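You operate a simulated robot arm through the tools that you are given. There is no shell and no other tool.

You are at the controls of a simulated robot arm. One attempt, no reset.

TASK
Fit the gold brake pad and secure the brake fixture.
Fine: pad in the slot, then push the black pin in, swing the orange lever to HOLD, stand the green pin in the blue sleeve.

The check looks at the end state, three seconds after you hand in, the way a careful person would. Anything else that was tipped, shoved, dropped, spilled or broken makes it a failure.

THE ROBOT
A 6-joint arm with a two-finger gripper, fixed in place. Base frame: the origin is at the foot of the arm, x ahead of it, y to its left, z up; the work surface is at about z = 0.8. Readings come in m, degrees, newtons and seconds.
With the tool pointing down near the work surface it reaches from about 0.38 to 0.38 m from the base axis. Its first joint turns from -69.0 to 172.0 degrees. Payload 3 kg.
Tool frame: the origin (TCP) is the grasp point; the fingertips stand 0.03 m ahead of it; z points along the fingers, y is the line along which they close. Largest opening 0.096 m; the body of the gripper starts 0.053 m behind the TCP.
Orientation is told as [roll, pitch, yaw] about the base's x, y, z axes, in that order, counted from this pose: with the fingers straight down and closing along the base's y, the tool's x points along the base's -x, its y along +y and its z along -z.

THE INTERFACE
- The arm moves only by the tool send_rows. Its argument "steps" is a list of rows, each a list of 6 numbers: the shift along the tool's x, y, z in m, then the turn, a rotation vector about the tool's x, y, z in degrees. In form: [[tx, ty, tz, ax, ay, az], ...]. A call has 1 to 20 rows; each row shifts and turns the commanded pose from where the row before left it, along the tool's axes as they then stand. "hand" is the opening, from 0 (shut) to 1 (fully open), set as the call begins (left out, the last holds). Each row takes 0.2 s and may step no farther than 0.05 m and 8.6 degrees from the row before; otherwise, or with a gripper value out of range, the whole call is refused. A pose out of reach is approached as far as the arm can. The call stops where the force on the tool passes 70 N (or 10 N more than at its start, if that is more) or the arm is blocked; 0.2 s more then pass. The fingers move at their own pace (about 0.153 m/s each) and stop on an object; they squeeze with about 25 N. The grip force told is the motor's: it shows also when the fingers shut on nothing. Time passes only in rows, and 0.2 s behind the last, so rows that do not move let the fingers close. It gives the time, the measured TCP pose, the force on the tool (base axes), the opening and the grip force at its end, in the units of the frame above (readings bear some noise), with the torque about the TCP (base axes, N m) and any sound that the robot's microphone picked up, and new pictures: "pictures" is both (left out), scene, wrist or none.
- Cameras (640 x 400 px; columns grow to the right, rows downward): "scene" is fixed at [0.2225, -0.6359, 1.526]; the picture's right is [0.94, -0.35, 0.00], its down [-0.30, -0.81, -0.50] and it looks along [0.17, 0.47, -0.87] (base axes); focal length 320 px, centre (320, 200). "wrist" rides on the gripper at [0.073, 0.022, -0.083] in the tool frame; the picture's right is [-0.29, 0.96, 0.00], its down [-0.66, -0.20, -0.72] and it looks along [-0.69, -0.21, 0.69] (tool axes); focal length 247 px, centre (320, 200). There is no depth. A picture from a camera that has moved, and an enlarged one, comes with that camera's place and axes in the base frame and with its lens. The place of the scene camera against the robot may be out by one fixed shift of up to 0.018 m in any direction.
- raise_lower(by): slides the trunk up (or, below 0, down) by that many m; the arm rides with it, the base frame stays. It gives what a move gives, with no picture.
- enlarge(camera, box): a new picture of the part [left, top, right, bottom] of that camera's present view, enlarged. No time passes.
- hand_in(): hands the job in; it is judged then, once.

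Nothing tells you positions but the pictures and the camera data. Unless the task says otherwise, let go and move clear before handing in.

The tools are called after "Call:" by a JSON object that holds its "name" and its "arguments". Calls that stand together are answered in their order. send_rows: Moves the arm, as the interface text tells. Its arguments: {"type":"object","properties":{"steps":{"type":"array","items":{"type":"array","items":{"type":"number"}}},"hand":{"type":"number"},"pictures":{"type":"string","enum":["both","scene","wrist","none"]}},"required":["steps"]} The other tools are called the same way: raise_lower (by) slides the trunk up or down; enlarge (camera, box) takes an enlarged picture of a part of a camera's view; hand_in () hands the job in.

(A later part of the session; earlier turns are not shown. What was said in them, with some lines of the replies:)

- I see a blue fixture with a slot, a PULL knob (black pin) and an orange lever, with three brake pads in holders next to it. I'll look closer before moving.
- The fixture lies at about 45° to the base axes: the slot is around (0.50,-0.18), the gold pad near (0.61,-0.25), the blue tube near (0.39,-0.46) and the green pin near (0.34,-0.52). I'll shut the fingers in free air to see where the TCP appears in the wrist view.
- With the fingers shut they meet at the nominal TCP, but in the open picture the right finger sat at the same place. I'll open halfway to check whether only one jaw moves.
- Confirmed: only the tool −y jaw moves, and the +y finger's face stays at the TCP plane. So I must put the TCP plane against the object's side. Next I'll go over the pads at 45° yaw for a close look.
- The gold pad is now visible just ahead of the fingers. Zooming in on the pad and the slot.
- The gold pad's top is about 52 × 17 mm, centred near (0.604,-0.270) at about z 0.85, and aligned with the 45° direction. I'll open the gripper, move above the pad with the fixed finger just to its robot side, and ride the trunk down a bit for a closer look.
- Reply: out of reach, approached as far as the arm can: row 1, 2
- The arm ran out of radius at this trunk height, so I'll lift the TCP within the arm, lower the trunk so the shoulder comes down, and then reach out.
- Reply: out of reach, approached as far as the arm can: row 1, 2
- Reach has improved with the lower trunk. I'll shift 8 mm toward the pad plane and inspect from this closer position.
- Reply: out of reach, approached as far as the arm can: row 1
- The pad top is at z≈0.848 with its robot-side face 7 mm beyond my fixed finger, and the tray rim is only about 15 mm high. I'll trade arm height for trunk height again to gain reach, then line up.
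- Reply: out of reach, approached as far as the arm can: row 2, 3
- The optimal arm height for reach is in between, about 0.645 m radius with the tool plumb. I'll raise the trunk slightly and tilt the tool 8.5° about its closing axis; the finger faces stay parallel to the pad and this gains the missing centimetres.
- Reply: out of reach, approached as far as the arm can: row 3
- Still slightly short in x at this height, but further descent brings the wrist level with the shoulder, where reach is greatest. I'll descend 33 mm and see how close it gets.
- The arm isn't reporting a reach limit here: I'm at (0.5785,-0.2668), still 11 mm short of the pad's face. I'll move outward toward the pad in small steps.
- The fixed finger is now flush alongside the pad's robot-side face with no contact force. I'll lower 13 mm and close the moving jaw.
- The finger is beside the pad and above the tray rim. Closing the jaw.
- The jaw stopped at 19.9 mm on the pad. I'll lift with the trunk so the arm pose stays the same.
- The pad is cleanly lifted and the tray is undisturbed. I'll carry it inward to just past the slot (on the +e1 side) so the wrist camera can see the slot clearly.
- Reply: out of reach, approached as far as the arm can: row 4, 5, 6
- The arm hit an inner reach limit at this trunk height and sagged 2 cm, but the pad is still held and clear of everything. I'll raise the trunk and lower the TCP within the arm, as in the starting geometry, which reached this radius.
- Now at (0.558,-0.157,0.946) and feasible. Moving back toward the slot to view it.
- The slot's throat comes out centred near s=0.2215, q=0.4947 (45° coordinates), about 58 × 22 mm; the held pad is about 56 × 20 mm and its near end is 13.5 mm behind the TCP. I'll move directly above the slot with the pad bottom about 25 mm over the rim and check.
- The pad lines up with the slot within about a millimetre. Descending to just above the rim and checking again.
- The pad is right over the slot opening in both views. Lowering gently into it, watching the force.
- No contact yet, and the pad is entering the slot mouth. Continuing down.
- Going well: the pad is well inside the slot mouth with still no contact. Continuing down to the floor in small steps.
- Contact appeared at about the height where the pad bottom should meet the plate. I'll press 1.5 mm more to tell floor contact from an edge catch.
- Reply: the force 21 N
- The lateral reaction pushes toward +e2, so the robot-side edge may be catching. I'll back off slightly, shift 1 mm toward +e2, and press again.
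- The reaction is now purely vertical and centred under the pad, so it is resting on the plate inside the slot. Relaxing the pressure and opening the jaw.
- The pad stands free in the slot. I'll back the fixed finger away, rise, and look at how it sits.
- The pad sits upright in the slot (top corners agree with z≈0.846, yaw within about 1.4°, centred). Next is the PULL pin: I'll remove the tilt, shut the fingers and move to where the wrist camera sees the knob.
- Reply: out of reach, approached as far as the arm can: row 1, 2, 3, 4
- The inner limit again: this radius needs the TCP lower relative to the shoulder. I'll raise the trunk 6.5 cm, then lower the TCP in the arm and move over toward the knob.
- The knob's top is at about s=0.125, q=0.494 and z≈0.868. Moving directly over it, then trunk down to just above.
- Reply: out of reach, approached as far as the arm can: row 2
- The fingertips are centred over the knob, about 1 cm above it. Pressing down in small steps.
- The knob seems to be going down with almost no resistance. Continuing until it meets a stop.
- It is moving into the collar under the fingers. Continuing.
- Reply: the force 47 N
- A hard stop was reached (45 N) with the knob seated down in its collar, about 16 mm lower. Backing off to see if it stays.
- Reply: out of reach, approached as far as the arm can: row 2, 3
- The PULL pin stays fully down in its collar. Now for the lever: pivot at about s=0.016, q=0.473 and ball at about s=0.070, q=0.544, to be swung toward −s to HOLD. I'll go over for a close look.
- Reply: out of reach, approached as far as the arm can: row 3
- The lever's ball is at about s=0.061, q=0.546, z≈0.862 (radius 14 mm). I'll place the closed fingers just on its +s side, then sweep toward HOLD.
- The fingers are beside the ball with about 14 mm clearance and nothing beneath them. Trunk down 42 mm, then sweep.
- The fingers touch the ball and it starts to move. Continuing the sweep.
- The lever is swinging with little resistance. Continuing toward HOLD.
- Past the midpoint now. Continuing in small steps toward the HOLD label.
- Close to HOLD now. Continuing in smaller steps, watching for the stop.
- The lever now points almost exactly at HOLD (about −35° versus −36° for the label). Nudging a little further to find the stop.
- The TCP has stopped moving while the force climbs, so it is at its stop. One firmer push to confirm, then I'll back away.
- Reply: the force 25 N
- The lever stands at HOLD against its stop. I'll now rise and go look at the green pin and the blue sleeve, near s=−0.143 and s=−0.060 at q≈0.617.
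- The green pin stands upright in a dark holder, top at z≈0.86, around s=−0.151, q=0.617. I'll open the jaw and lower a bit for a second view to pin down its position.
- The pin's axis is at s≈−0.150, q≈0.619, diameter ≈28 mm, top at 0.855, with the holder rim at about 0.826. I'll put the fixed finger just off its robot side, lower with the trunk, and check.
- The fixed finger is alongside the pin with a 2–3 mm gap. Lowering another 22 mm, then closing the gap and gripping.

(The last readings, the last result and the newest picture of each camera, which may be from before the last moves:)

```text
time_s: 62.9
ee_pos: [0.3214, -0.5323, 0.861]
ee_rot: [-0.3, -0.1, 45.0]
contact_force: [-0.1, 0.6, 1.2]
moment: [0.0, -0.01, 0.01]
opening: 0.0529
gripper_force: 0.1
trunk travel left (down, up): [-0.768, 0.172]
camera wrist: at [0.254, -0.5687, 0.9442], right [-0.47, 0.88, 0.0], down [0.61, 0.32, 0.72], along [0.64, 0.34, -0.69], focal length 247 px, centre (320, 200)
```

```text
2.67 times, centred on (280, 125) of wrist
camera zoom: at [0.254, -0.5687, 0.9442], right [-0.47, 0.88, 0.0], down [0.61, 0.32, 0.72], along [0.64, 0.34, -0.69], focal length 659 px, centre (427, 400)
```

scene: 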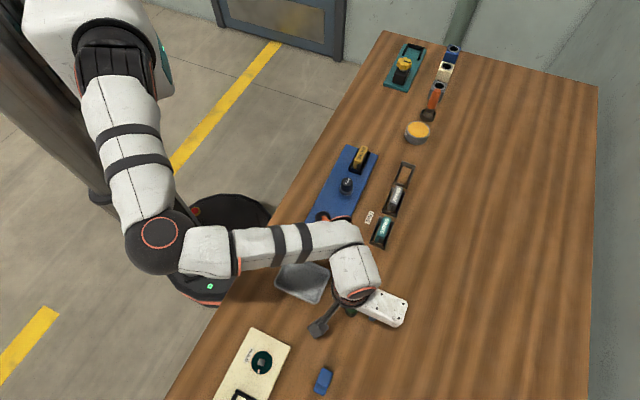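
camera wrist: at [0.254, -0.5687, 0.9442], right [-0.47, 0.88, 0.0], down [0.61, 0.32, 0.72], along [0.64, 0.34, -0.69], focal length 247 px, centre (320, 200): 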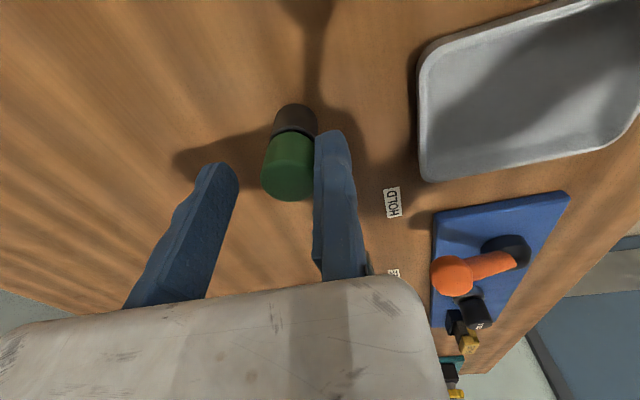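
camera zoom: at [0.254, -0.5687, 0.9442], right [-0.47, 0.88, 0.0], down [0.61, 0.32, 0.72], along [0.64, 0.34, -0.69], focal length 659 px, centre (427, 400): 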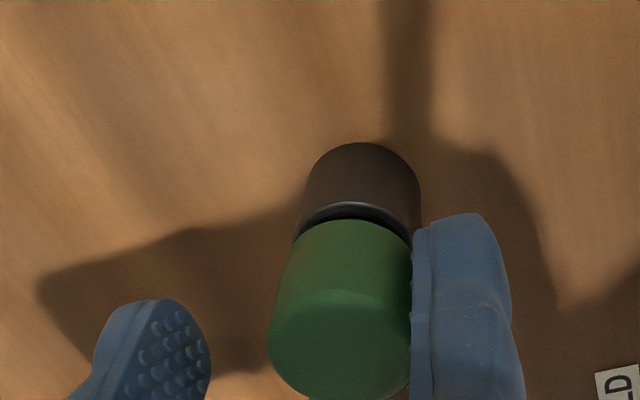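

The finger is flush beside the pin with no force. Gripping it now.

Call:
{"name": "send_rows", "arguments": {"steps": [[0, 0, 0, 0, 0, 0], [0, 0, 0, 0, 0, 0], [0, 0, 0, 0, 0, 0]], "hand": 0, "pictures": "wrist"}}

Call:
{"name": "enlarge", "arguments": {"camera": "wrist", "box": [180, 50, 380, 200]}}

```text
time_s: 63.6
ee_pos: [0.3225, -0.5334, 0.8598]
ee_rot: [-0.3, 0.0, 45.0]
contact_force: [0.7, -1.1, 1.8]
moment: [-0.04, -0.07, 0.01]
opening: 0.026
gripper_force: 25.3
trunk travel left (down, up): [-0.768, 0.172]
camera wrist: at [0.2542, -0.5689, 0.9442], right [-0.47, 0.88, 0.0], down [0.61, 0.33, 0.72], along [0.64, 0.34, -0.69], focal length 247 px, centre (320, 200)
```

wrist: 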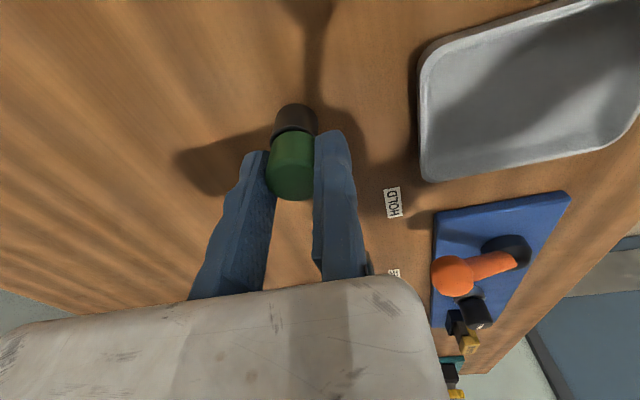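

```text
2.67 times, centred on (280, 125) of wrist
camera zoom: at [0.2542, -0.5689, 0.9442], right [-0.47, 0.88, 0.0], down [0.61, 0.33, 0.72], along [0.64, 0.34, -0.69], focal length 659 px, centre (427, 400)
```

zoom: 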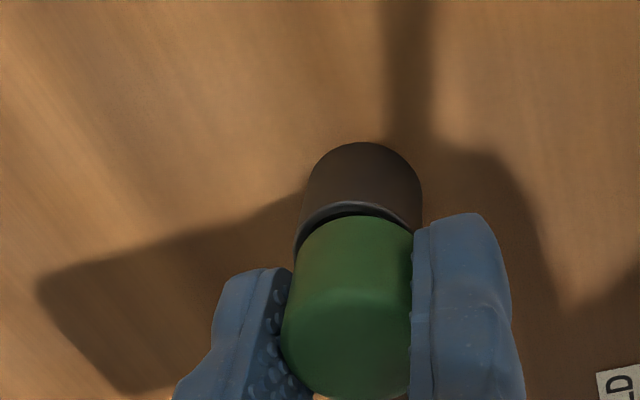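

Gripped: pin diameter 26 mm. Lifting with the trunk.

Call:
{"name": "raise_lower", "arguments": {"by": 0.02}}

Call:
{"name": "enlarge", "arguments": {"camera": "wrist", "box": [180, 20, 380, 170]}}

Call:
{"name": "raise_lower", "arguments": {"by": 0.045}}

Call:
{"name": "send_rows", "arguments": {"steps": [[0, 0, 0, 0, 0, 0]]}}

Call:
{"name": "enlarge", "arguments": {"camera": "wrist", "box": [180, 20, 380, 170]}}

Call:
{"name": "enlarge", "arguments": {"camera": "scene", "box": [310, 240, 410, 330]}}

```text
time_s: 64.3
ee_pos: [0.3218, -0.5328, 0.8806]
ee_rot: [-0.2, -0.1, 45.0]
contact_force: [0.0, -0.5, -0.4]
moment: [-0.03, 0.05, 0.05]
opening: 0.0261
gripper_force: 25.5
trunk travel left (down, up): [-0.788, 0.152]
```

```text
2.67 times, centred on (280, 95) of wrist
camera zoom: at [0.2539, -0.5687, 0.9642], right [-0.47, 0.88, 0.0], down [0.61, 0.32, 0.72], along [0.64, 0.34, -0.69], focal length 659 px, centre (427, 480)
```

zoom: 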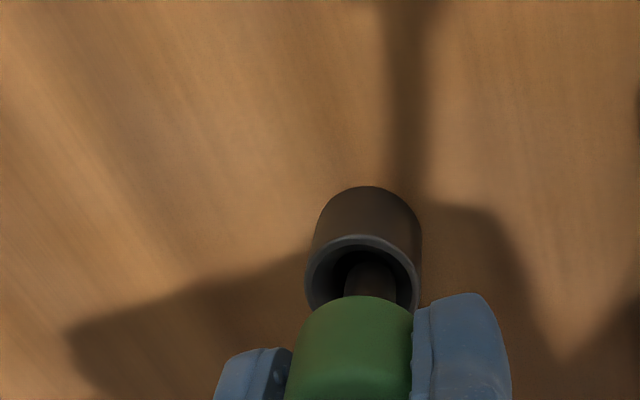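

```text
time_s: 65.2
ee_pos: [0.3221, -0.5342, 0.9252]
ee_rot: [-0.2, -0.1, 45.1]
contact_force: [0.1, -0.9, -0.9]
moment: [0.0, -0.04, 0.01]
opening: 0.0262
gripper_force: 24.9
trunk travel left (down, up): [-0.833, 0.107]
```

```text
time_s: 65.6
ee_pos: [0.3218, -0.5338, 0.9254]
ee_rot: [-0.3, -0.1, 45.0]
contact_force: [0.7, -0.3, 0.1]
moment: [0.01, -0.01, 0.0]
opening: 0.0266
gripper_force: 25.7
trunk travel left (down, up): [-0.833, 0.107]
camera wrist: at [0.254, -0.5686, 1.0093], right [-0.47, 0.88, 0.0], down [0.61, 0.33, 0.72], along [0.64, 0.34, -0.69], focal length 247 px, centre (320, 200)
```

scene: 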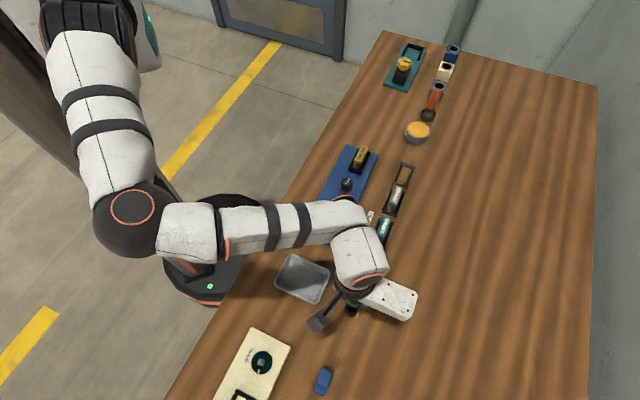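
wrist: 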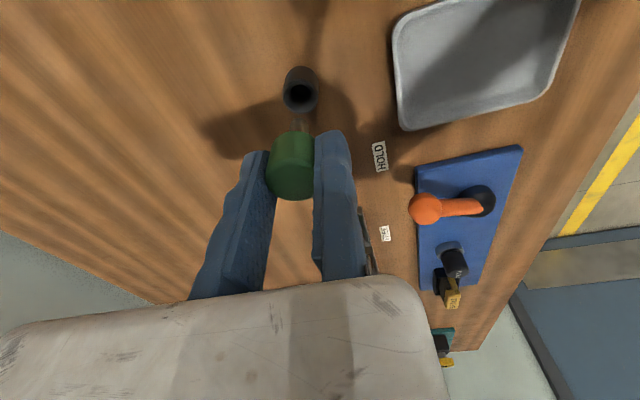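

```text
2.67 times, centred on (280, 95) of wrist
camera zoom: at [0.254, -0.5686, 1.0093], right [-0.47, 0.88, 0.0], down [0.61, 0.33, 0.72], along [0.64, 0.34, -0.69], focal length 659 px, centre (427, 480)
```

zoom: 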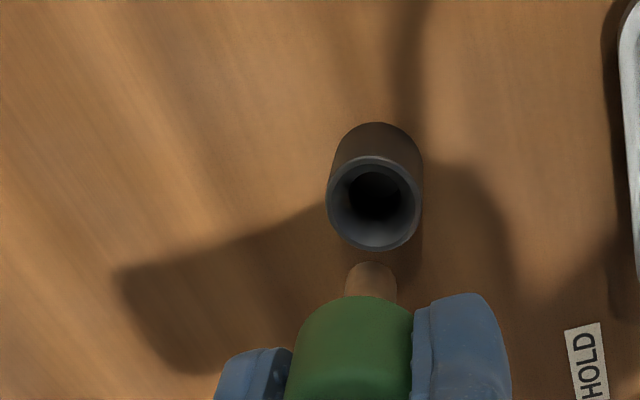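

```text
4.44 times, centred on (360, 285) of scene
camera zoom: at [0.2225, -0.6359, 1.526], right [0.94, -0.35, 0.0], down [-0.3, -0.81, -0.5], along [0.17, 0.47, -0.87], focal length 1421 px, centre (142, -178)
```

zoom: 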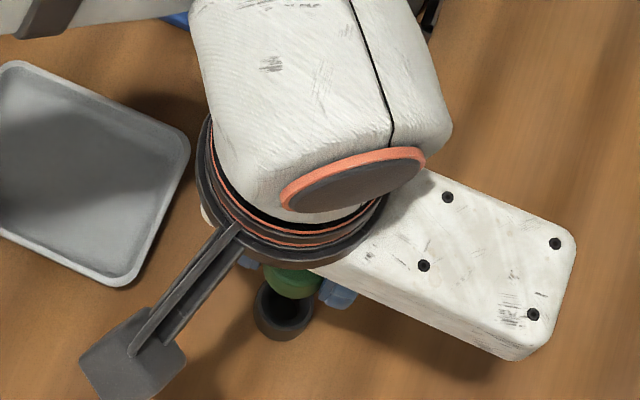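

The pin has a narrow stem (about 26 mm long, bottom ≈65 mm below the TCP), now clear of its holder, which stayed put. I'll carry it past the blue sleeve (s≈−0.061, q≈0.616) so the camera can see the sleeve.

Call:
{"name": "send_rows", "arguments": {"steps": [[-0.03, 0, 0, 0, 0, 0], [-0.03, 0, 0, 0, 0, 0], [-0.03, 0.0, 0, 0, 0, 0], [-0.03, 0.001, 0, 0, 0, 0], [0, 0, 0, 0, 0, 0]]}}

Call:
{"name": "enlarge", "arguments": {"camera": "wrist", "box": [200, 0, 360, 150]}}

Call:
{"name": "enlarge", "arguments": {"camera": "scene", "box": [310, 210, 410, 300]}}

```text
time_s: 66.8
ee_pos: [0.4056, -0.4474, 0.927]
ee_rot: [-0.3, -0.1, 45.0]
contact_force: [0.2, -0.3, -0.1]
moment: [-0.02, 0.01, 0.0]
opening: 0.0264
gripper_force: 24.7
trunk travel left (down, up): [-0.833, 0.107]
camera wrist: at [0.3377, -0.4833, 1.011], right [-0.47, 0.88, 0.0], down [0.61, 0.32, 0.72], along [0.64, 0.34, -0.69], focal length 247 px, centre (320, 200)
```

scene: 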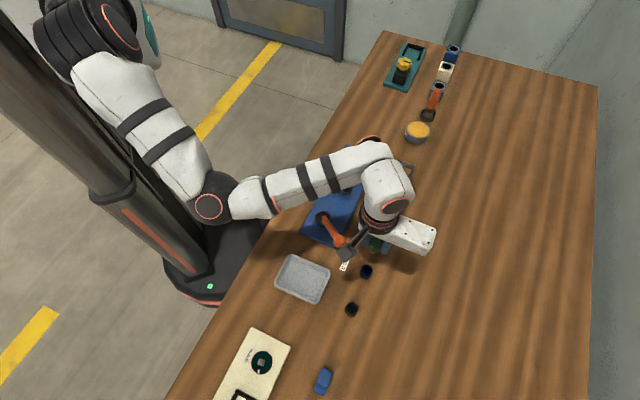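
wrist: 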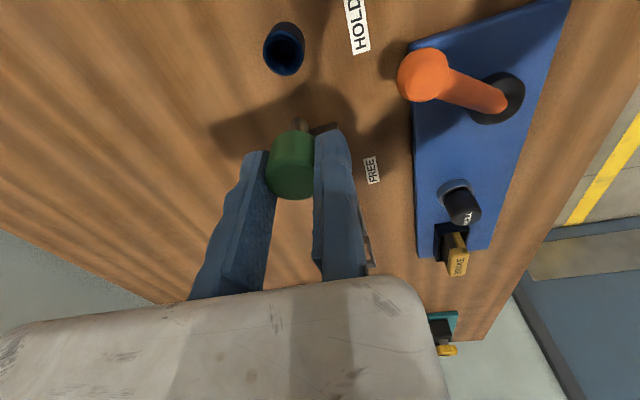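

```text
2.67 times, centred on (280, 75) of wrist
camera zoom: at [0.3377, -0.4833, 1.011], right [-0.47, 0.88, 0.0], down [0.61, 0.32, 0.72], along [0.64, 0.34, -0.69], focal length 659 px, centre (427, 533)
```

zoom: 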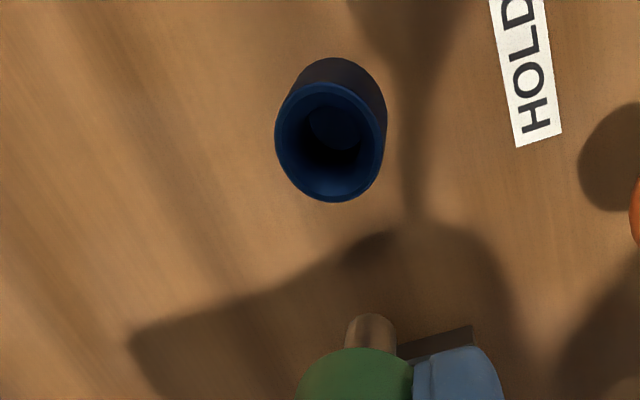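

```text
4.44 times, centred on (360, 255) of scene
camera zoom: at [0.2225, -0.6359, 1.526], right [0.94, -0.35, 0.0], down [-0.3, -0.81, -0.5], along [0.17, 0.47, -0.87], focal length 1421 px, centre (142, -44)
```

zoom: 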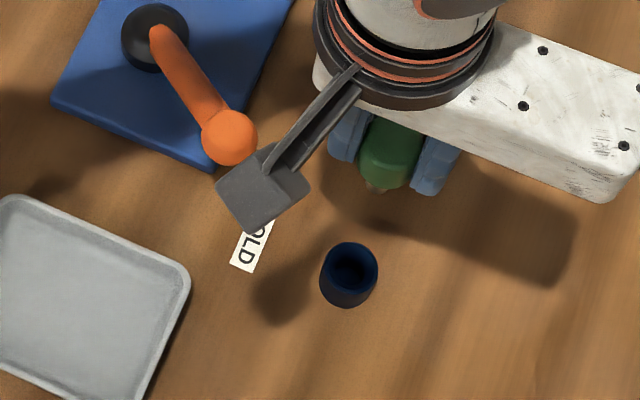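

The sleeve's rim is centred at about s=−0.061, q=0.618, with a bore of about 18 mm against a 12.6 mm stem. I'll move the stem over it and look again.

Call:
{"name": "send_rows", "arguments": {"steps": [[0.016, -0.0005, 0, 0, 0, 0], [0.0156, -0.0004, 0, 0, 0, 0], [0, 0, 0, 0, 0, 0]], "pictures": "none"}}

Call:
{"name": "raise_lower", "arguments": {"by": -0.022}}

Call:
{"name": "send_rows", "arguments": {"steps": [[0, 0, 0, 0, 0, 0]]}}

Call:
{"name": "enlarge", "arguments": {"camera": "wrist", "box": [220, 40, 380, 160]}}

Call:
{"name": "enlarge", "arguments": {"camera": "scene", "box": [330, 230, 410, 300]}}

```text
time_s: 67.6
ee_pos: [0.3852, -0.4708, 0.9253]
ee_rot: [-0.3, 0.0, 45.0]
contact_force: [0.8, 0.5, 0.3]
moment: [0.03, 0.05, -0.01]
opening: 0.0263
gripper_force: 25.3
trunk travel left (down, up): [-0.833, 0.107]
```

```text
time_s: 68.3
ee_pos: [0.3836, -0.4701, 0.9032]
ee_rot: [-0.3, -0.1, 44.9]
contact_force: [-0.2, 0.5, 0.4]
moment: [0.02, 0.02, 0.02]
opening: 0.0264
gripper_force: 25.5
trunk travel left (down, up): [-0.811, 0.129]
```

```text
time_s: 68.7
ee_pos: [0.3849, -0.4701, 0.9046]
ee_rot: [-0.2, -0.1, 44.9]
contact_force: [-0.1, -0.7, -1.1]
moment: [-0.01, 0.01, 0.02]
opening: 0.0263
gripper_force: 25.6
trunk travel left (down, up): [-0.811, 0.129]
camera wrist: at [0.3165, -0.5064, 0.9874], right [-0.47, 0.88, 0.0], down [0.61, 0.32, 0.72], along [0.64, 0.34, -0.69], focal length 247 px, centre (320, 200)
```

scene: 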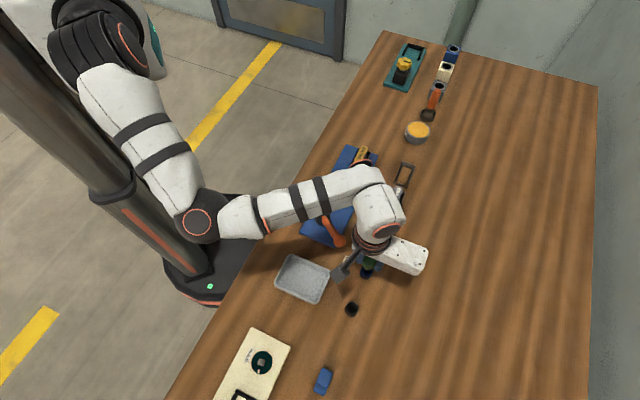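
wrist: 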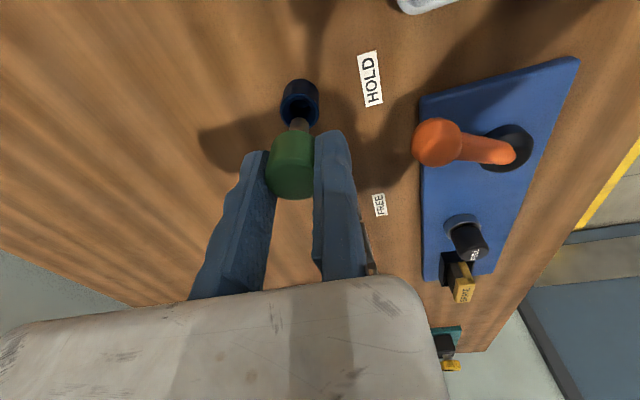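

```text
3.33 times, centred on (300, 100) of wrist
camera zoom: at [0.3165, -0.5064, 0.9874], right [-0.47, 0.88, 0.0], down [0.61, 0.32, 0.72], along [0.64, 0.34, -0.69], focal length 823 px, centre (387, 533)
```

zoom: 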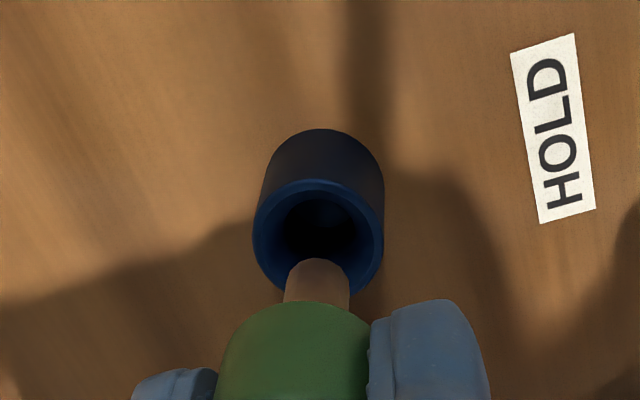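

```text
5.71 times, centred on (370, 265) of scene
camera zoom: at [0.2225, -0.6359, 1.526], right [0.94, -0.35, 0.0], down [-0.3, -0.81, -0.5], along [0.17, 0.47, -0.87], focal length 1826 px, centre (34, -171)
```

zoom: 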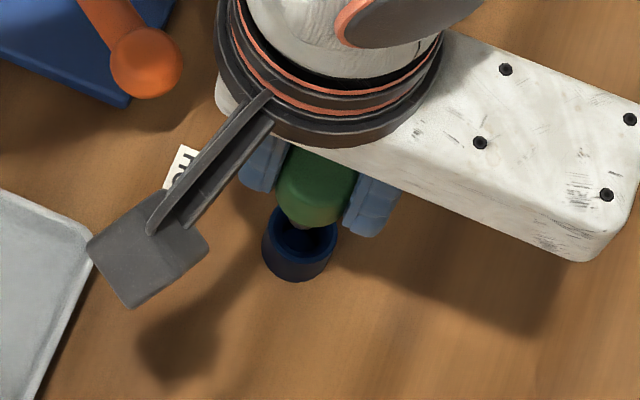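

The stem tip is over the bore within about a millimetre. Lowering 15 mm with the trunk and re-checking.

Call:
{"name": "raise_lower", "arguments": {"by": -0.016}}

Call:
{"name": "enlarge", "arguments": {"camera": "wrist", "box": [220, 60, 380, 180]}}

Call:
{"name": "enlarge", "arguments": {"camera": "scene", "box": [340, 240, 400, 290]}}

```text
time_s: 69.3
ee_pos: [0.3828, -0.4708, 0.8882]
ee_rot: [-0.2, 0.1, 45.0]
contact_force: [0.3, 0.8, -0.4]
moment: [-0.01, -0.02, 0.03]
opening: 0.0264
gripper_force: 25.3
trunk travel left (down, up): [-0.795, 0.145]
```

```text
3.33 times, centred on (300, 120) of wrist
camera zoom: at [0.3164, -0.5062, 0.9715], right [-0.47, 0.88, 0.0], down [0.61, 0.33, 0.72], along [0.64, 0.34, -0.69], focal length 823 px, centre (387, 467)
```

zoom: 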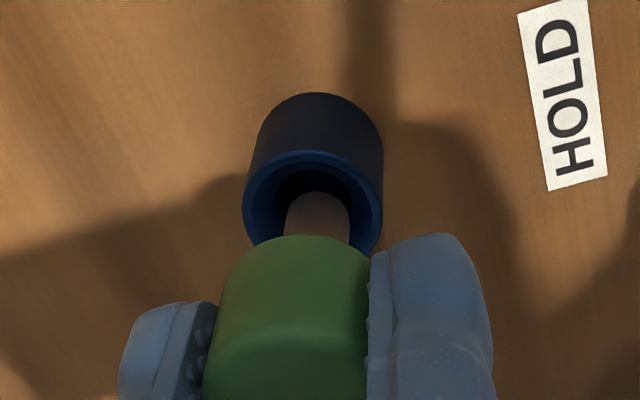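

```text
8.00 times, centred on (370, 265) of scene
camera zoom: at [0.2225, -0.6359, 1.526], right [0.94, -0.35, 0.0], down [-0.3, -0.81, -0.5], along [0.17, 0.47, -0.87], focal length 2557 px, centre (-80, -320)
```

zoom: 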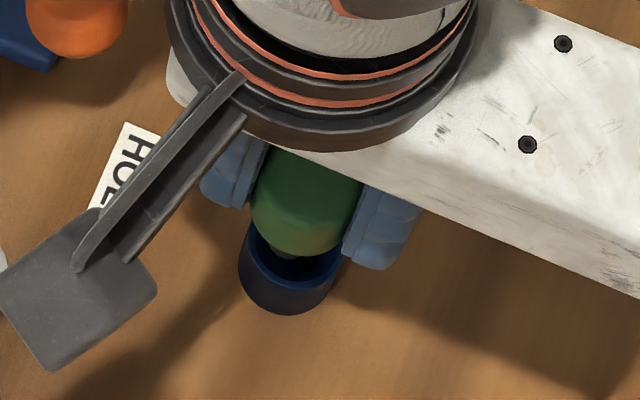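

The stem tip is at rim level inside the bore outline. Continuing down.

Call:
{"name": "raise_lower", "arguments": {"by": -0.01}}

Call:
{"name": "enlarge", "arguments": {"camera": "wrist", "box": [220, 60, 380, 180]}}

Call:
{"name": "enlarge", "arguments": {"camera": "scene", "box": [340, 240, 400, 290]}}

```text
time_s: 69.9
ee_pos: [0.3852, -0.4704, 0.8771]
ee_rot: [-0.1, -0.2, 44.9]
contact_force: [3.7, 0.4, -0.2]
moment: [-0.01, -0.2, 0.05]
opening: 0.0264
gripper_force: 24.7
trunk travel left (down, up): [-0.785, 0.155]
```

```text
3.33 times, centred on (300, 120) of wrist
camera zoom: at [0.3175, -0.5063, 0.9611], right [-0.47, 0.88, 0.0], down [0.61, 0.33, 0.72], along [0.64, 0.34, -0.69], focal length 823 px, centre (387, 467)
```

zoom: 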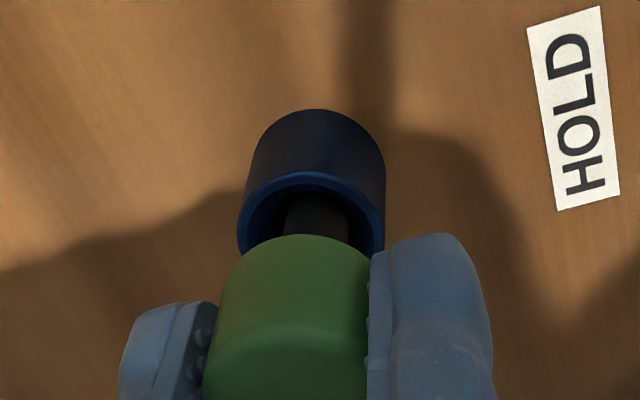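

```text
8.00 times, centred on (370, 265) of scene
camera zoom: at [0.2225, -0.6359, 1.526], right [0.94, -0.35, 0.0], down [-0.3, -0.81, -0.5], along [0.17, 0.47, -0.87], focal length 2557 px, centre (-80, -320)
```

zoom: 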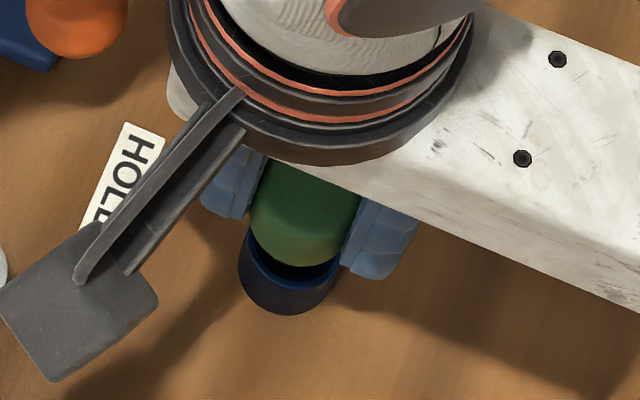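

A light sideways force shows the stem touching the bore wall, so I'll nudge 1.2 mm in the relieving direction and continue down.

Call:
{"name": "send_rows", "arguments": {"steps": [[-0.001, -0.001, 0, 0, 0, 0], [0, 0, 0, 0, 0, 0]], "pictures": "none"}}

Call:
{"name": "raise_lower", "arguments": {"by": -0.006}}

Call:
{"name": "enlarge", "arguments": {"camera": "wrist", "box": [220, 60, 380, 180]}}

```text
time_s: 70.5
ee_pos: [0.3852, -0.47, 0.8776]
ee_rot: [-0.2, 0.0, 45.1]
contact_force: [0.3, 0.0, 0.5]
moment: [0.0, -0.01, 0.02]
opening: 0.0262
gripper_force: 24.8
trunk travel left (down, up): [-0.785, 0.155]
```

```text
time_s: 71.0
ee_pos: [0.3849, -0.4714, 0.8718]
ee_rot: [-0.2, -0.2, 44.9]
contact_force: [-0.4, 0.2, 0.4]
moment: [-0.01, -0.01, -0.01]
opening: 0.0262
gripper_force: 24.6
trunk travel left (down, up): [-0.779, 0.161]
```

```text
3.33 times, centred on (300, 120) of wrist
camera zoom: at [0.318, -0.5064, 0.9555], right [-0.47, 0.88, 0.0], down [0.61, 0.32, 0.72], along [0.64, 0.34, -0.69], focal length 823 px, centre (387, 467)
```

zoom: 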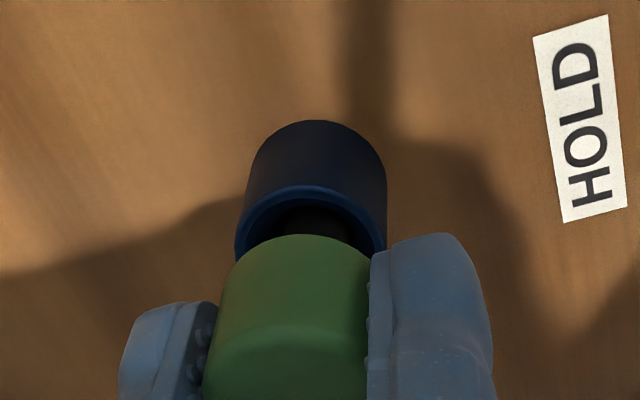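

The force is gone and the stem is sliding in freely. Lowering the last centimetre in small force-guarded steps.

Call:
{"name": "send_rows", "arguments": {"steps": [[0, 0, 0.003, 0, 0, 0], [0, 0, 0.003, 0, 0, 0], [0, 0, 0, 0, 0, 0]], "pictures": "none"}}

Call:
{"name": "send_rows", "arguments": {"steps": [[0, 0, 0.002, 0, 0, 0], [0, 0, 0, 0, 0, 0]], "pictures": "none"}}

Call:
{"name": "enlarge", "arguments": {"camera": "wrist", "box": [220, 60, 380, 180]}}

Call:
{"name": "enlarge", "arguments": {"camera": "scene", "box": [340, 240, 400, 290]}}

```text
time_s: 71.8
ee_pos: [0.3854, -0.4709, 0.8657]
ee_rot: [-0.1, -0.1, 45.0]
contact_force: [0.0, 0.1, -0.1]
moment: [0.01, 0.06, 0.01]
opening: 0.0263
gripper_force: 24.9
trunk travel left (down, up): [-0.779, 0.161]
```

```text
time_s: 72.4
ee_pos: [0.3864, -0.4708, 0.8635]
ee_rot: [-0.1, -0.1, 45.0]
contact_force: [0.6, 0.2, -0.4]
moment: [-0.01, 0.02, 0.0]
opening: 0.0267
gripper_force: 25.2
trunk travel left (down, up): [-0.779, 0.161]
```

```text
3.33 times, centred on (300, 120) of wrist
camera zoom: at [0.3178, -0.5063, 0.9476], right [-0.47, 0.88, 0.0], down [0.61, 0.33, 0.72], along [0.64, 0.34, -0.69], focal length 823 px, centre (387, 467)
```

zoom: 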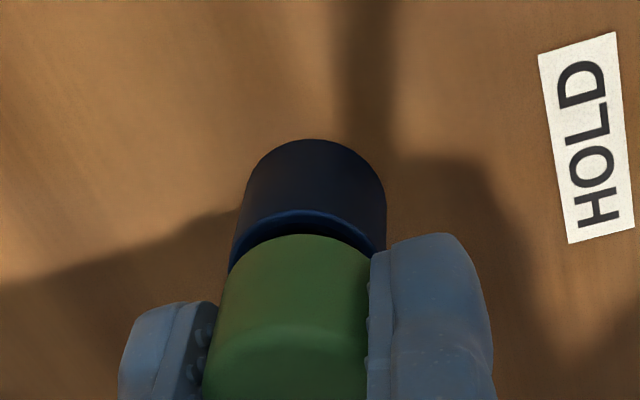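

```text
8.00 times, centred on (370, 265) of scene
camera zoom: at [0.2225, -0.6359, 1.526], right [0.94, -0.35, 0.0], down [-0.3, -0.81, -0.5], along [0.17, 0.47, -0.87], focal length 2557 px, centre (-80, -320)
```

zoom: 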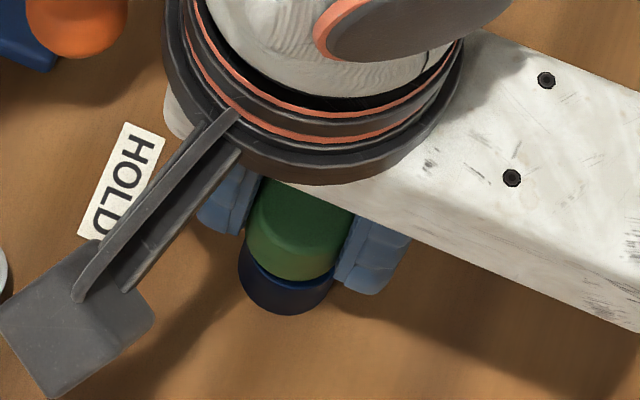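

Nearly down: the head is just above the sleeve rim, with still no contact. Continuing a few more millimetres until it touches.

Call:
{"name": "send_rows", "arguments": {"steps": [[0, 0, 0.002, 0, 0, 0], [0, 0, 0, 0, 0, 0]], "pictures": "none"}}

Call:
{"name": "send_rows", "arguments": {"steps": [[0, 0, 0.0015, 0, 0, 0], [0, 0, 0, 0, 0, 0]], "pictures": "none"}}

Call:
{"name": "enlarge", "arguments": {"camera": "wrist", "box": [220, 60, 380, 180]}}

```text
time_s: 73.0
ee_pos: [0.3855, -0.4708, 0.8631]
ee_rot: [-0.2, -0.1, 45.1]
contact_force: [0.5, -0.2, -0.2]
moment: [0.02, -0.02, -0.01]
opening: 0.0262
gripper_force: 25.2
trunk travel left (down, up): [-0.779, 0.161]
```

```text
time_s: 73.6
ee_pos: [0.387, -0.4713, 0.8621]
ee_rot: [-0.1, -0.1, 45.0]
contact_force: [-0.1, 0.1, -0.2]
moment: [0.06, 0.04, -0.02]
opening: 0.0262
gripper_force: 25.2
trunk travel left (down, up): [-0.779, 0.161]
```

```text
3.33 times, centred on (300, 120) of wrist
camera zoom: at [0.3183, -0.5065, 0.9445], right [-0.47, 0.88, 0.0], down [0.61, 0.32, 0.72], along [0.64, 0.34, -0.69], focal length 823 px, centre (387, 467)
```

zoom: 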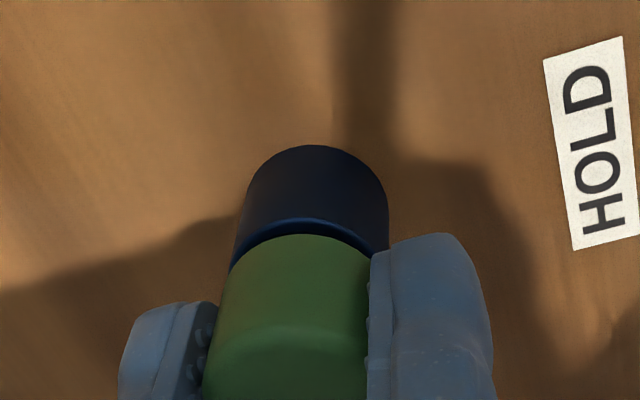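

Call:
{"name": "send_rows", "arguments": {"steps": [[0, 0, 0.0015, 0, 0, 0], [0, 0, 0, 0, 0, 0]], "pictures": "none"}}

Call:
{"name": "send_rows", "arguments": {"steps": [[0, 0, 0.0015, 0, 0, 0], [0, 0, 0, 0, 0, 0]], "pictures": "none"}}

Call:
{"name": "enlarge", "arguments": {"camera": "wrist", "box": [220, 60, 380, 180]}}

```text
time_s: 74.2
ee_pos: [0.3853, -0.4709, 0.8607]
ee_rot: [-0.3, 0.0, 45.0]
contact_force: [2.1, -2.8, 7.6]
moment: [-0.14, -0.18, 0.01]
opening: 0.0266
gripper_force: 25.1
trunk travel left (down, up): [-0.779, 0.161]
```

```text
time_s: 74.8
ee_pos: [0.3848, -0.4693, 0.8607]
ee_rot: [-0.5, -0.1, 45.0]
contact_force: [3.8, -3.5, 18.7]
moment: [-0.41, -0.38, 0.01]
opening: 0.0265
gripper_force: 24.9
trunk travel left (down, up): [-0.779, 0.161]
```

```text
3.33 times, centred on (300, 120) of wrist
camera zoom: at [0.3172, -0.5052, 0.9438], right [-0.47, 0.88, -0.01], down [0.61, 0.33, 0.72], along [0.64, 0.33, -0.69], focal length 823 px, centre (387, 467)
```

zoom: 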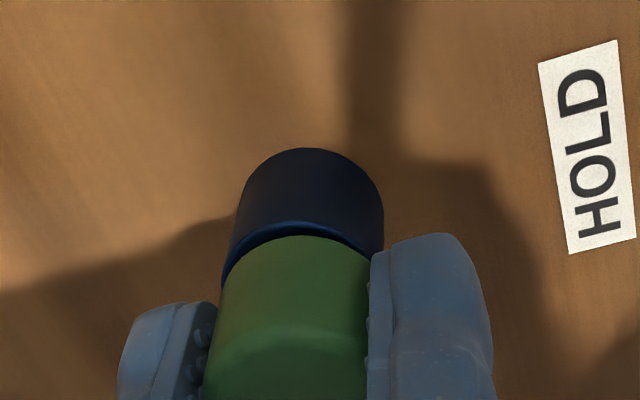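

It's seated at the same height it had in its holder. Relieving the pressure, opening the jaw, and backing the fixed finger off sideways before rising.

Call:
{"name": "send_rows", "arguments": {"steps": [[0, 0, -0.002, 0, 0, 0], [0, 0, 0, 0, 0, 0]], "pictures": "none"}}

Call:
{"name": "send_rows", "arguments": {"steps": [[0, 0, 0, 0, 0, 0], [0, 0, 0, 0, 0, 0]], "hand": 0.5, "pictures": "none"}}

Call:
{"name": "enlarge", "arguments": {"camera": "wrist", "box": [180, 60, 380, 200]}}

Call:
{"name": "enlarge", "arguments": {"camera": "scene", "box": [340, 240, 400, 290]}}

```text
time_s: 75.4
ee_pos: [0.3849, -0.47, 0.8602]
ee_rot: [-0.1, -0.1, 45.0]
contact_force: [2.0, -1.4, 9.4]
moment: [-0.17, -0.2, 0.0]
opening: 0.0264
gripper_force: 25.0
trunk travel left (down, up): [-0.779, 0.161]
```

```text
time_s: 76.0
ee_pos: [0.3841, -0.4703, 0.859]
ee_rot: [-0.3, -0.1, 45.0]
contact_force: [-0.2, 0.1, 0.0]
moment: [-0.01, 0.03, -0.01]
opening: 0.0478
gripper_force: 0.0
trunk travel left (down, up): [-0.779, 0.161]
```

```text
2.86 times, centred on (280, 130) of wrist
camera zoom: at [0.318, -0.5064, 0.9433], right [-0.47, 0.88, 0.0], down [0.61, 0.32, 0.72], along [0.64, 0.34, -0.69], focal length 706 px, centre (434, 400)
```

zoom: 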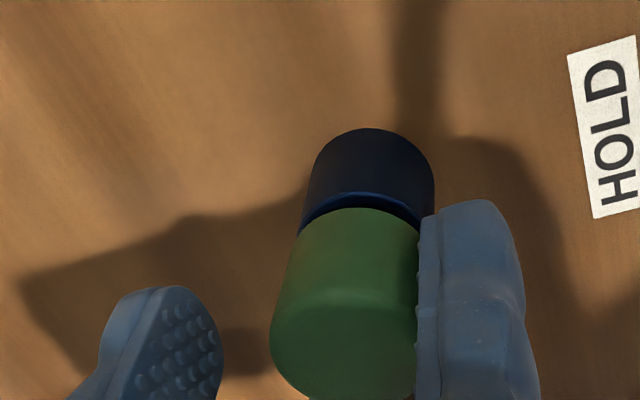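

```text
8.00 times, centred on (370, 265) of scene
camera zoom: at [0.2225, -0.6359, 1.526], right [0.94, -0.35, 0.0], down [-0.3, -0.81, -0.5], along [0.17, 0.47, -0.87], focal length 2557 px, centre (-80, -320)
```

zoom: 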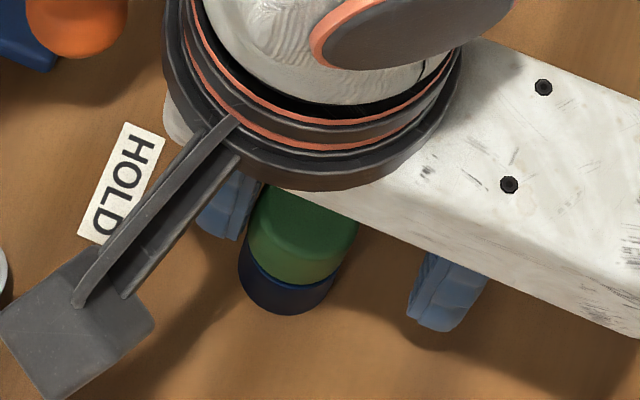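

Released cleanly. Backing off 8 mm toward the robot, then up with the trunk.

Call:
{"name": "send_rows", "arguments": {"steps": [[0, 0.004, 0, 0, 0, 0], [0, 0.004, 0, 0, 0, 0], [0, 0, 0, 0, 0, 0]], "pictures": "none"}}

Call:
{"name": "raise_lower", "arguments": {"by": 0.1}}

Call:
{"name": "send_rows", "arguments": {"steps": [[0, 0, 0, 0, 0, 0]]}}

Call:
{"name": "enlarge", "arguments": {"camera": "wrist", "box": [180, 0, 560, 200]}}

Call:
{"name": "enlarge", "arguments": {"camera": "scene", "box": [300, 220, 420, 320]}}

```text
time_s: 76.8
ee_pos: [0.3804, -0.4663, 0.8604]
ee_rot: [-0.2, 0.0, 45.0]
contact_force: [0.4, 0.2, 0.8]
moment: [0.02, -0.01, 0.01]
opening: 0.048
gripper_force: 0.1
trunk travel left (down, up): [-0.779, 0.161]
```

```text
time_s: 78.2
ee_pos: [0.3799, -0.4661, 0.9602]
ee_rot: [-0.2, -0.1, 45.1]
contact_force: [0.6, 0.8, -0.6]
moment: [-0.04, 0.04, -0.01]
opening: 0.048
gripper_force: 0.0
trunk travel left (down, up): [-0.879, 0.061]
```

```text
time_s: 78.6
ee_pos: [0.3805, -0.4672, 0.9599]
ee_rot: [-0.2, 0.0, 44.9]
contact_force: [-0.4, 0.2, 0.2]
moment: [0.01, 0.0, 0.02]
opening: 0.0481
gripper_force: 0.0
trunk travel left (down, up): [-0.879, 0.061]
camera wrist: at [0.3125, -0.5018, 1.0433], right [-0.47, 0.88, 0.0], down [0.61, 0.33, 0.72], along [0.64, 0.34, -0.69], focal length 247 px, centre (320, 200)
```

scene: 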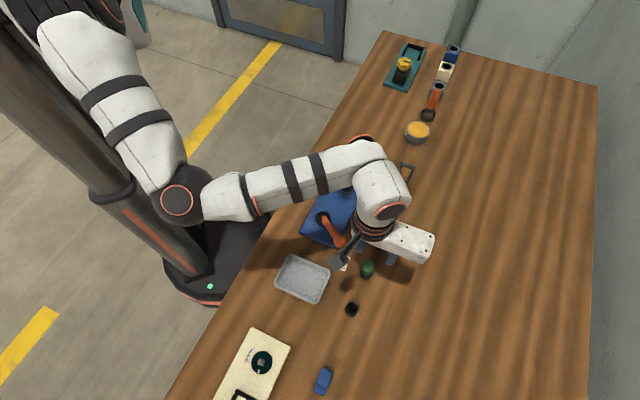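
wrist: 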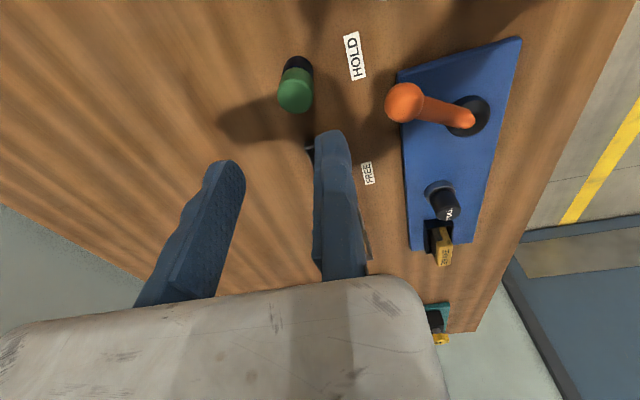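

```text
1.68 times, centred on (370, 100) of wrist
camera zoom: at [0.3125, -0.5018, 1.0433], right [-0.47, 0.88, 0.0], down [0.61, 0.33, 0.72], along [0.64, 0.34, -0.69], focal length 416 px, centre (236, 368)
```

zoom: 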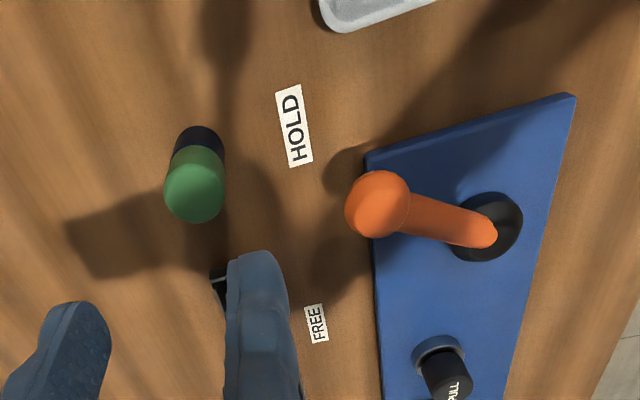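

```text
4.00 times, centred on (360, 270) of scene
camera zoom: at [0.2225, -0.6359, 1.526], right [0.94, -0.35, 0.0], down [-0.3, -0.81, -0.5], along [0.17, 0.47, -0.87], focal length 1279 px, centre (160, -80)
```

zoom: 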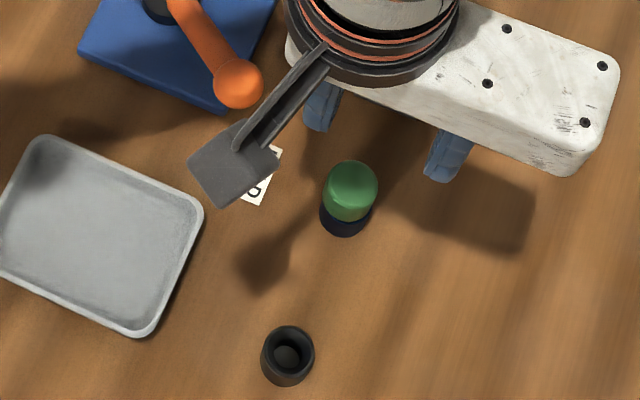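

The green pin stands upright in the blue sleeve. I'll move the arm clear and inspect the whole fixture once more before handing in.

Call:
{"name": "raise_lower", "arguments": {"by": 0.055}}

Call:
{"name": "send_rows", "arguments": {"steps": [[0.035, 0, 0, 0, 0, 0], [0.035, 0, 0, 0, 0, 0], [0.03, 0, 0, 0, 0, 0], [0, 0, 0, 0, 0, 0]]}}

Call:
{"name": "enlarge", "arguments": {"camera": "scene", "box": [300, 140, 420, 250]}}

Call:
{"name": "enlarge", "arguments": {"camera": "scene", "box": [340, 140, 380, 195]}}

```text
time_s: 79.5
ee_pos: [0.3813, -0.4664, 1.0135]
ee_rot: [-0.2, -0.1, 45.0]
contact_force: [-1.0, -0.7, 0.4]
moment: [0.02, -0.03, 0.0]
opening: 0.0481
gripper_force: 0.1
trunk travel left (down, up): [-0.934, 0.006]
```

```text
time_s: 80.5
ee_pos: [0.3109, -0.5366, 1.0159]
ee_rot: [-0.2, -0.1, 45.0]
contact_force: [0.0, 0.7, -0.7]
moment: [-0.01, 0.01, -0.03]
opening: 0.0479
gripper_force: 0.1
trunk travel left (down, up): [-0.934, 0.006]
camera wrist: at [0.243, -0.5728, 1.0997], right [-0.47, 0.88, 0.0], down [0.61, 0.33, 0.72], along [0.64, 0.34, -0.69], focal length 247 px, centre (320, 200)
```

scene: 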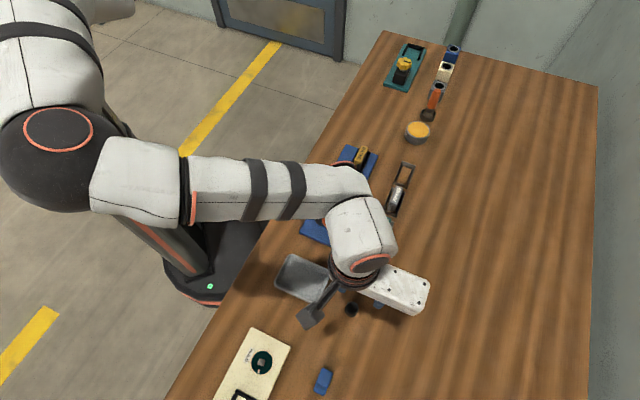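
wrist: 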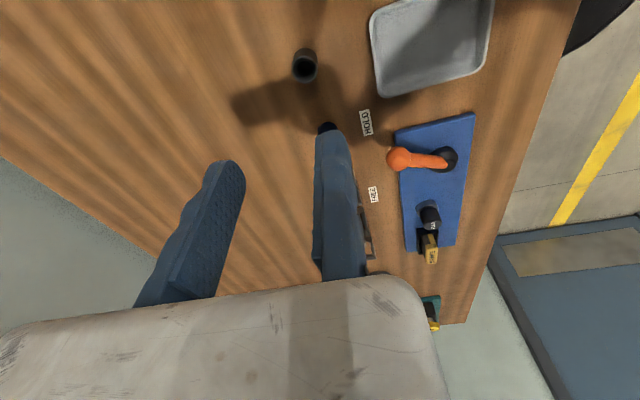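

```text
3.64 times, centred on (360, 195) of scene
camera zoom: at [0.2225, -0.6359, 1.526], right [0.94, -0.35, 0.0], down [-0.3, -0.81, -0.5], along [0.17, 0.47, -0.87], focal length 1162 px, centre (174, 218)
```

zoom: 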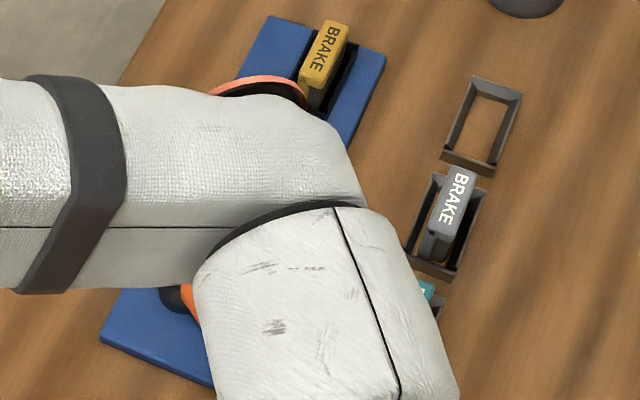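

```text
7.27 times, centred on (360, 168) of scene
camera zoom: at [0.2225, -0.6359, 1.526], right [0.94, -0.35, 0.0], down [-0.3, -0.81, -0.5], along [0.17, 0.47, -0.87], focal length 2325 px, centre (29, 436)
```

zoom: 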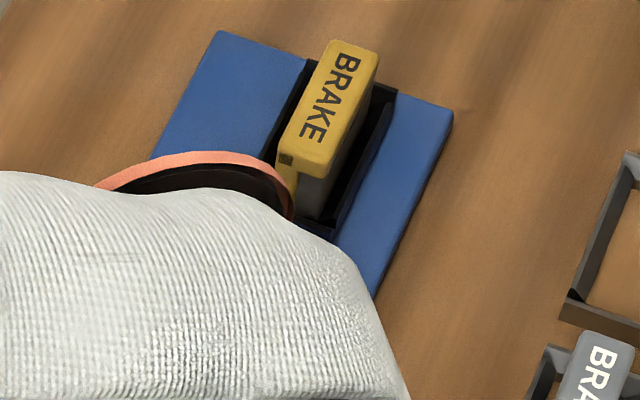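

Call:
{"name": "enlarge", "arguments": {"camera": "wrist", "box": [370, 100, 490, 280]}}

Call:
{"name": "enlarge", "arguments": {"camera": "scene", "box": [380, 30, 480, 150]}}

Call:
{"name": "send_rows", "arguments": {"steps": [[0.03, 0.02, 0, 0, 0, 0], [0.03, 0.02, 0, 0, 0, 0], [0, 0, 0, 0, 0, 0]]}}

Call:
{"name": "enlarge", "arguments": {"camera": "wrist", "box": [260, 60, 480, 280]}}

```text
2.22 times, centred on (430, 190) of wrist
camera zoom: at [0.243, -0.5728, 1.0997], right [-0.47, 0.88, 0.0], down [0.61, 0.33, 0.72], along [0.64, 0.34, -0.69], focal length 549 px, centre (76, 222)
```

zoom: 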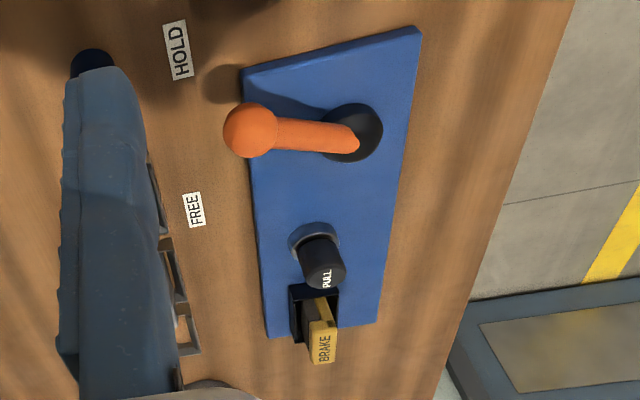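

```text
3.33 times, centred on (430, 90) of scene
camera zoom: at [0.2225, -0.6359, 1.526], right [0.94, -0.35, 0.0], down [-0.3, -0.81, -0.5], along [0.17, 0.47, -0.87], focal length 1066 px, centre (-47, 567)
```

zoom: 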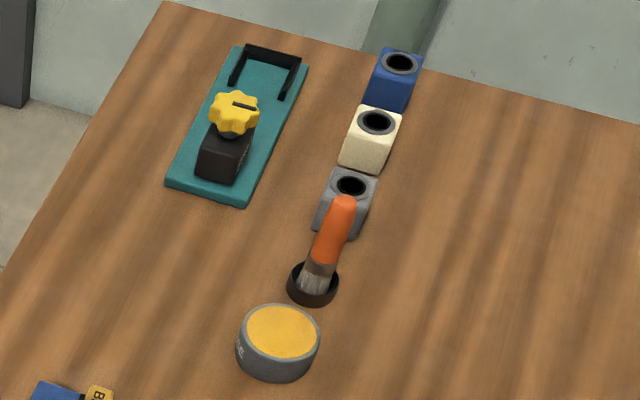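

```text
time_s: 81.3
ee_pos: [0.31, -0.5371, 1.0164]
ee_rot: [-0.3, -0.1, 44.9]
contact_force: [-0.5, 0.6, 0.2]
moment: [0.02, 0.01, -0.01]
opening: 0.0479
gripper_force: 0.1
out of reach, approached as far as the arm can: row 1, 2
trunk travel left (down, up): [-0.934, 0.006]
camera wrist: at [0.2427, -0.5728, 1.0996], right [-0.47, 0.88, 0.0], down [0.61, 0.33, 0.72], along [0.64, 0.34, -0.69], focal length 247 px, centre (320, 200)
```

scene: 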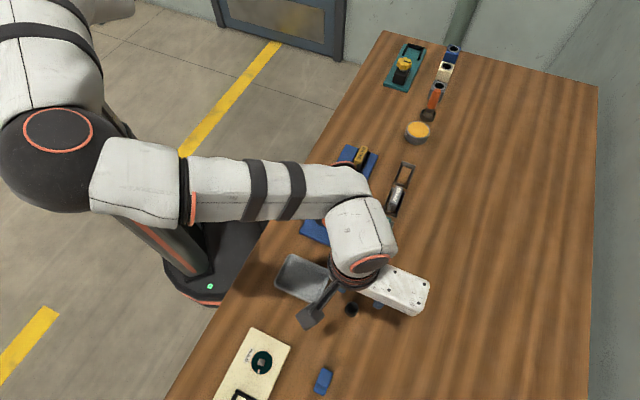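
wrist: 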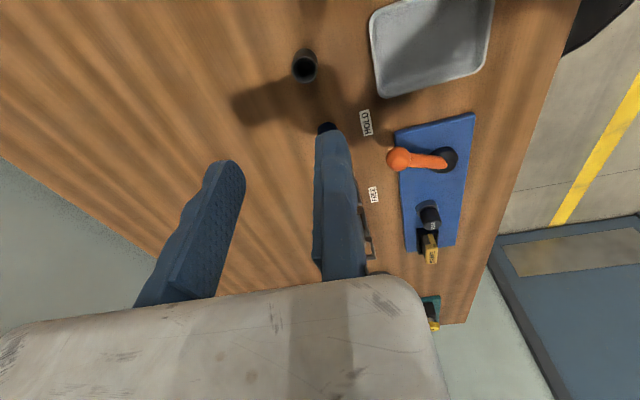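

```text
1.82 times, centred on (370, 170) of wrist
camera zoom: at [0.2427, -0.5728, 1.0996], right [-0.47, 0.88, 0.0], down [0.61, 0.33, 0.72], along [0.64, 0.34, -0.69], focal length 449 px, centre (229, 254)
```

zoom: 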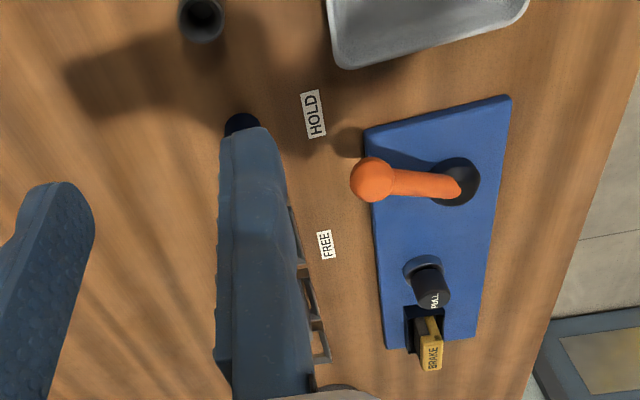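

The gold pad sits in the slot, the PULL pin is down in its collar, and the orange lever is at its stop pointing to HOLD. The green pin was standing in the blue sleeve when I last saw it (a finger hides it in this view), the other items look undisturbed, and the open gripper is well clear. Handing in.

Call:
{"name": "hand_in", "arguments": {}}

```text
The job is handed in.
```

I finished all four steps and handed the job in; I don't have the result of the check yet.

- **Gold pad:** it stands upright in the slot on the fixture, resting on the plate.
- **Black pin:** I pushed the PULL knob down about 16 mm to a hard stop, and it stayed down.
- **Orange lever:** I swung it to its stop, within about 2° of the HOLD label. It stayed there when I let go.
- **Green pin:** it stood upright in the round blue sleeve after I released it. A gripper finger hid it in the last picture, so I did not see it again just before handing in.

There is another blue piece with a hole at the far end of the bench. I took the round tube next to the pin to be the "blue sleeve".

As far as the last pictures show, nothing else on the bench was tipped or moved. The gripper was open and clear at the end.
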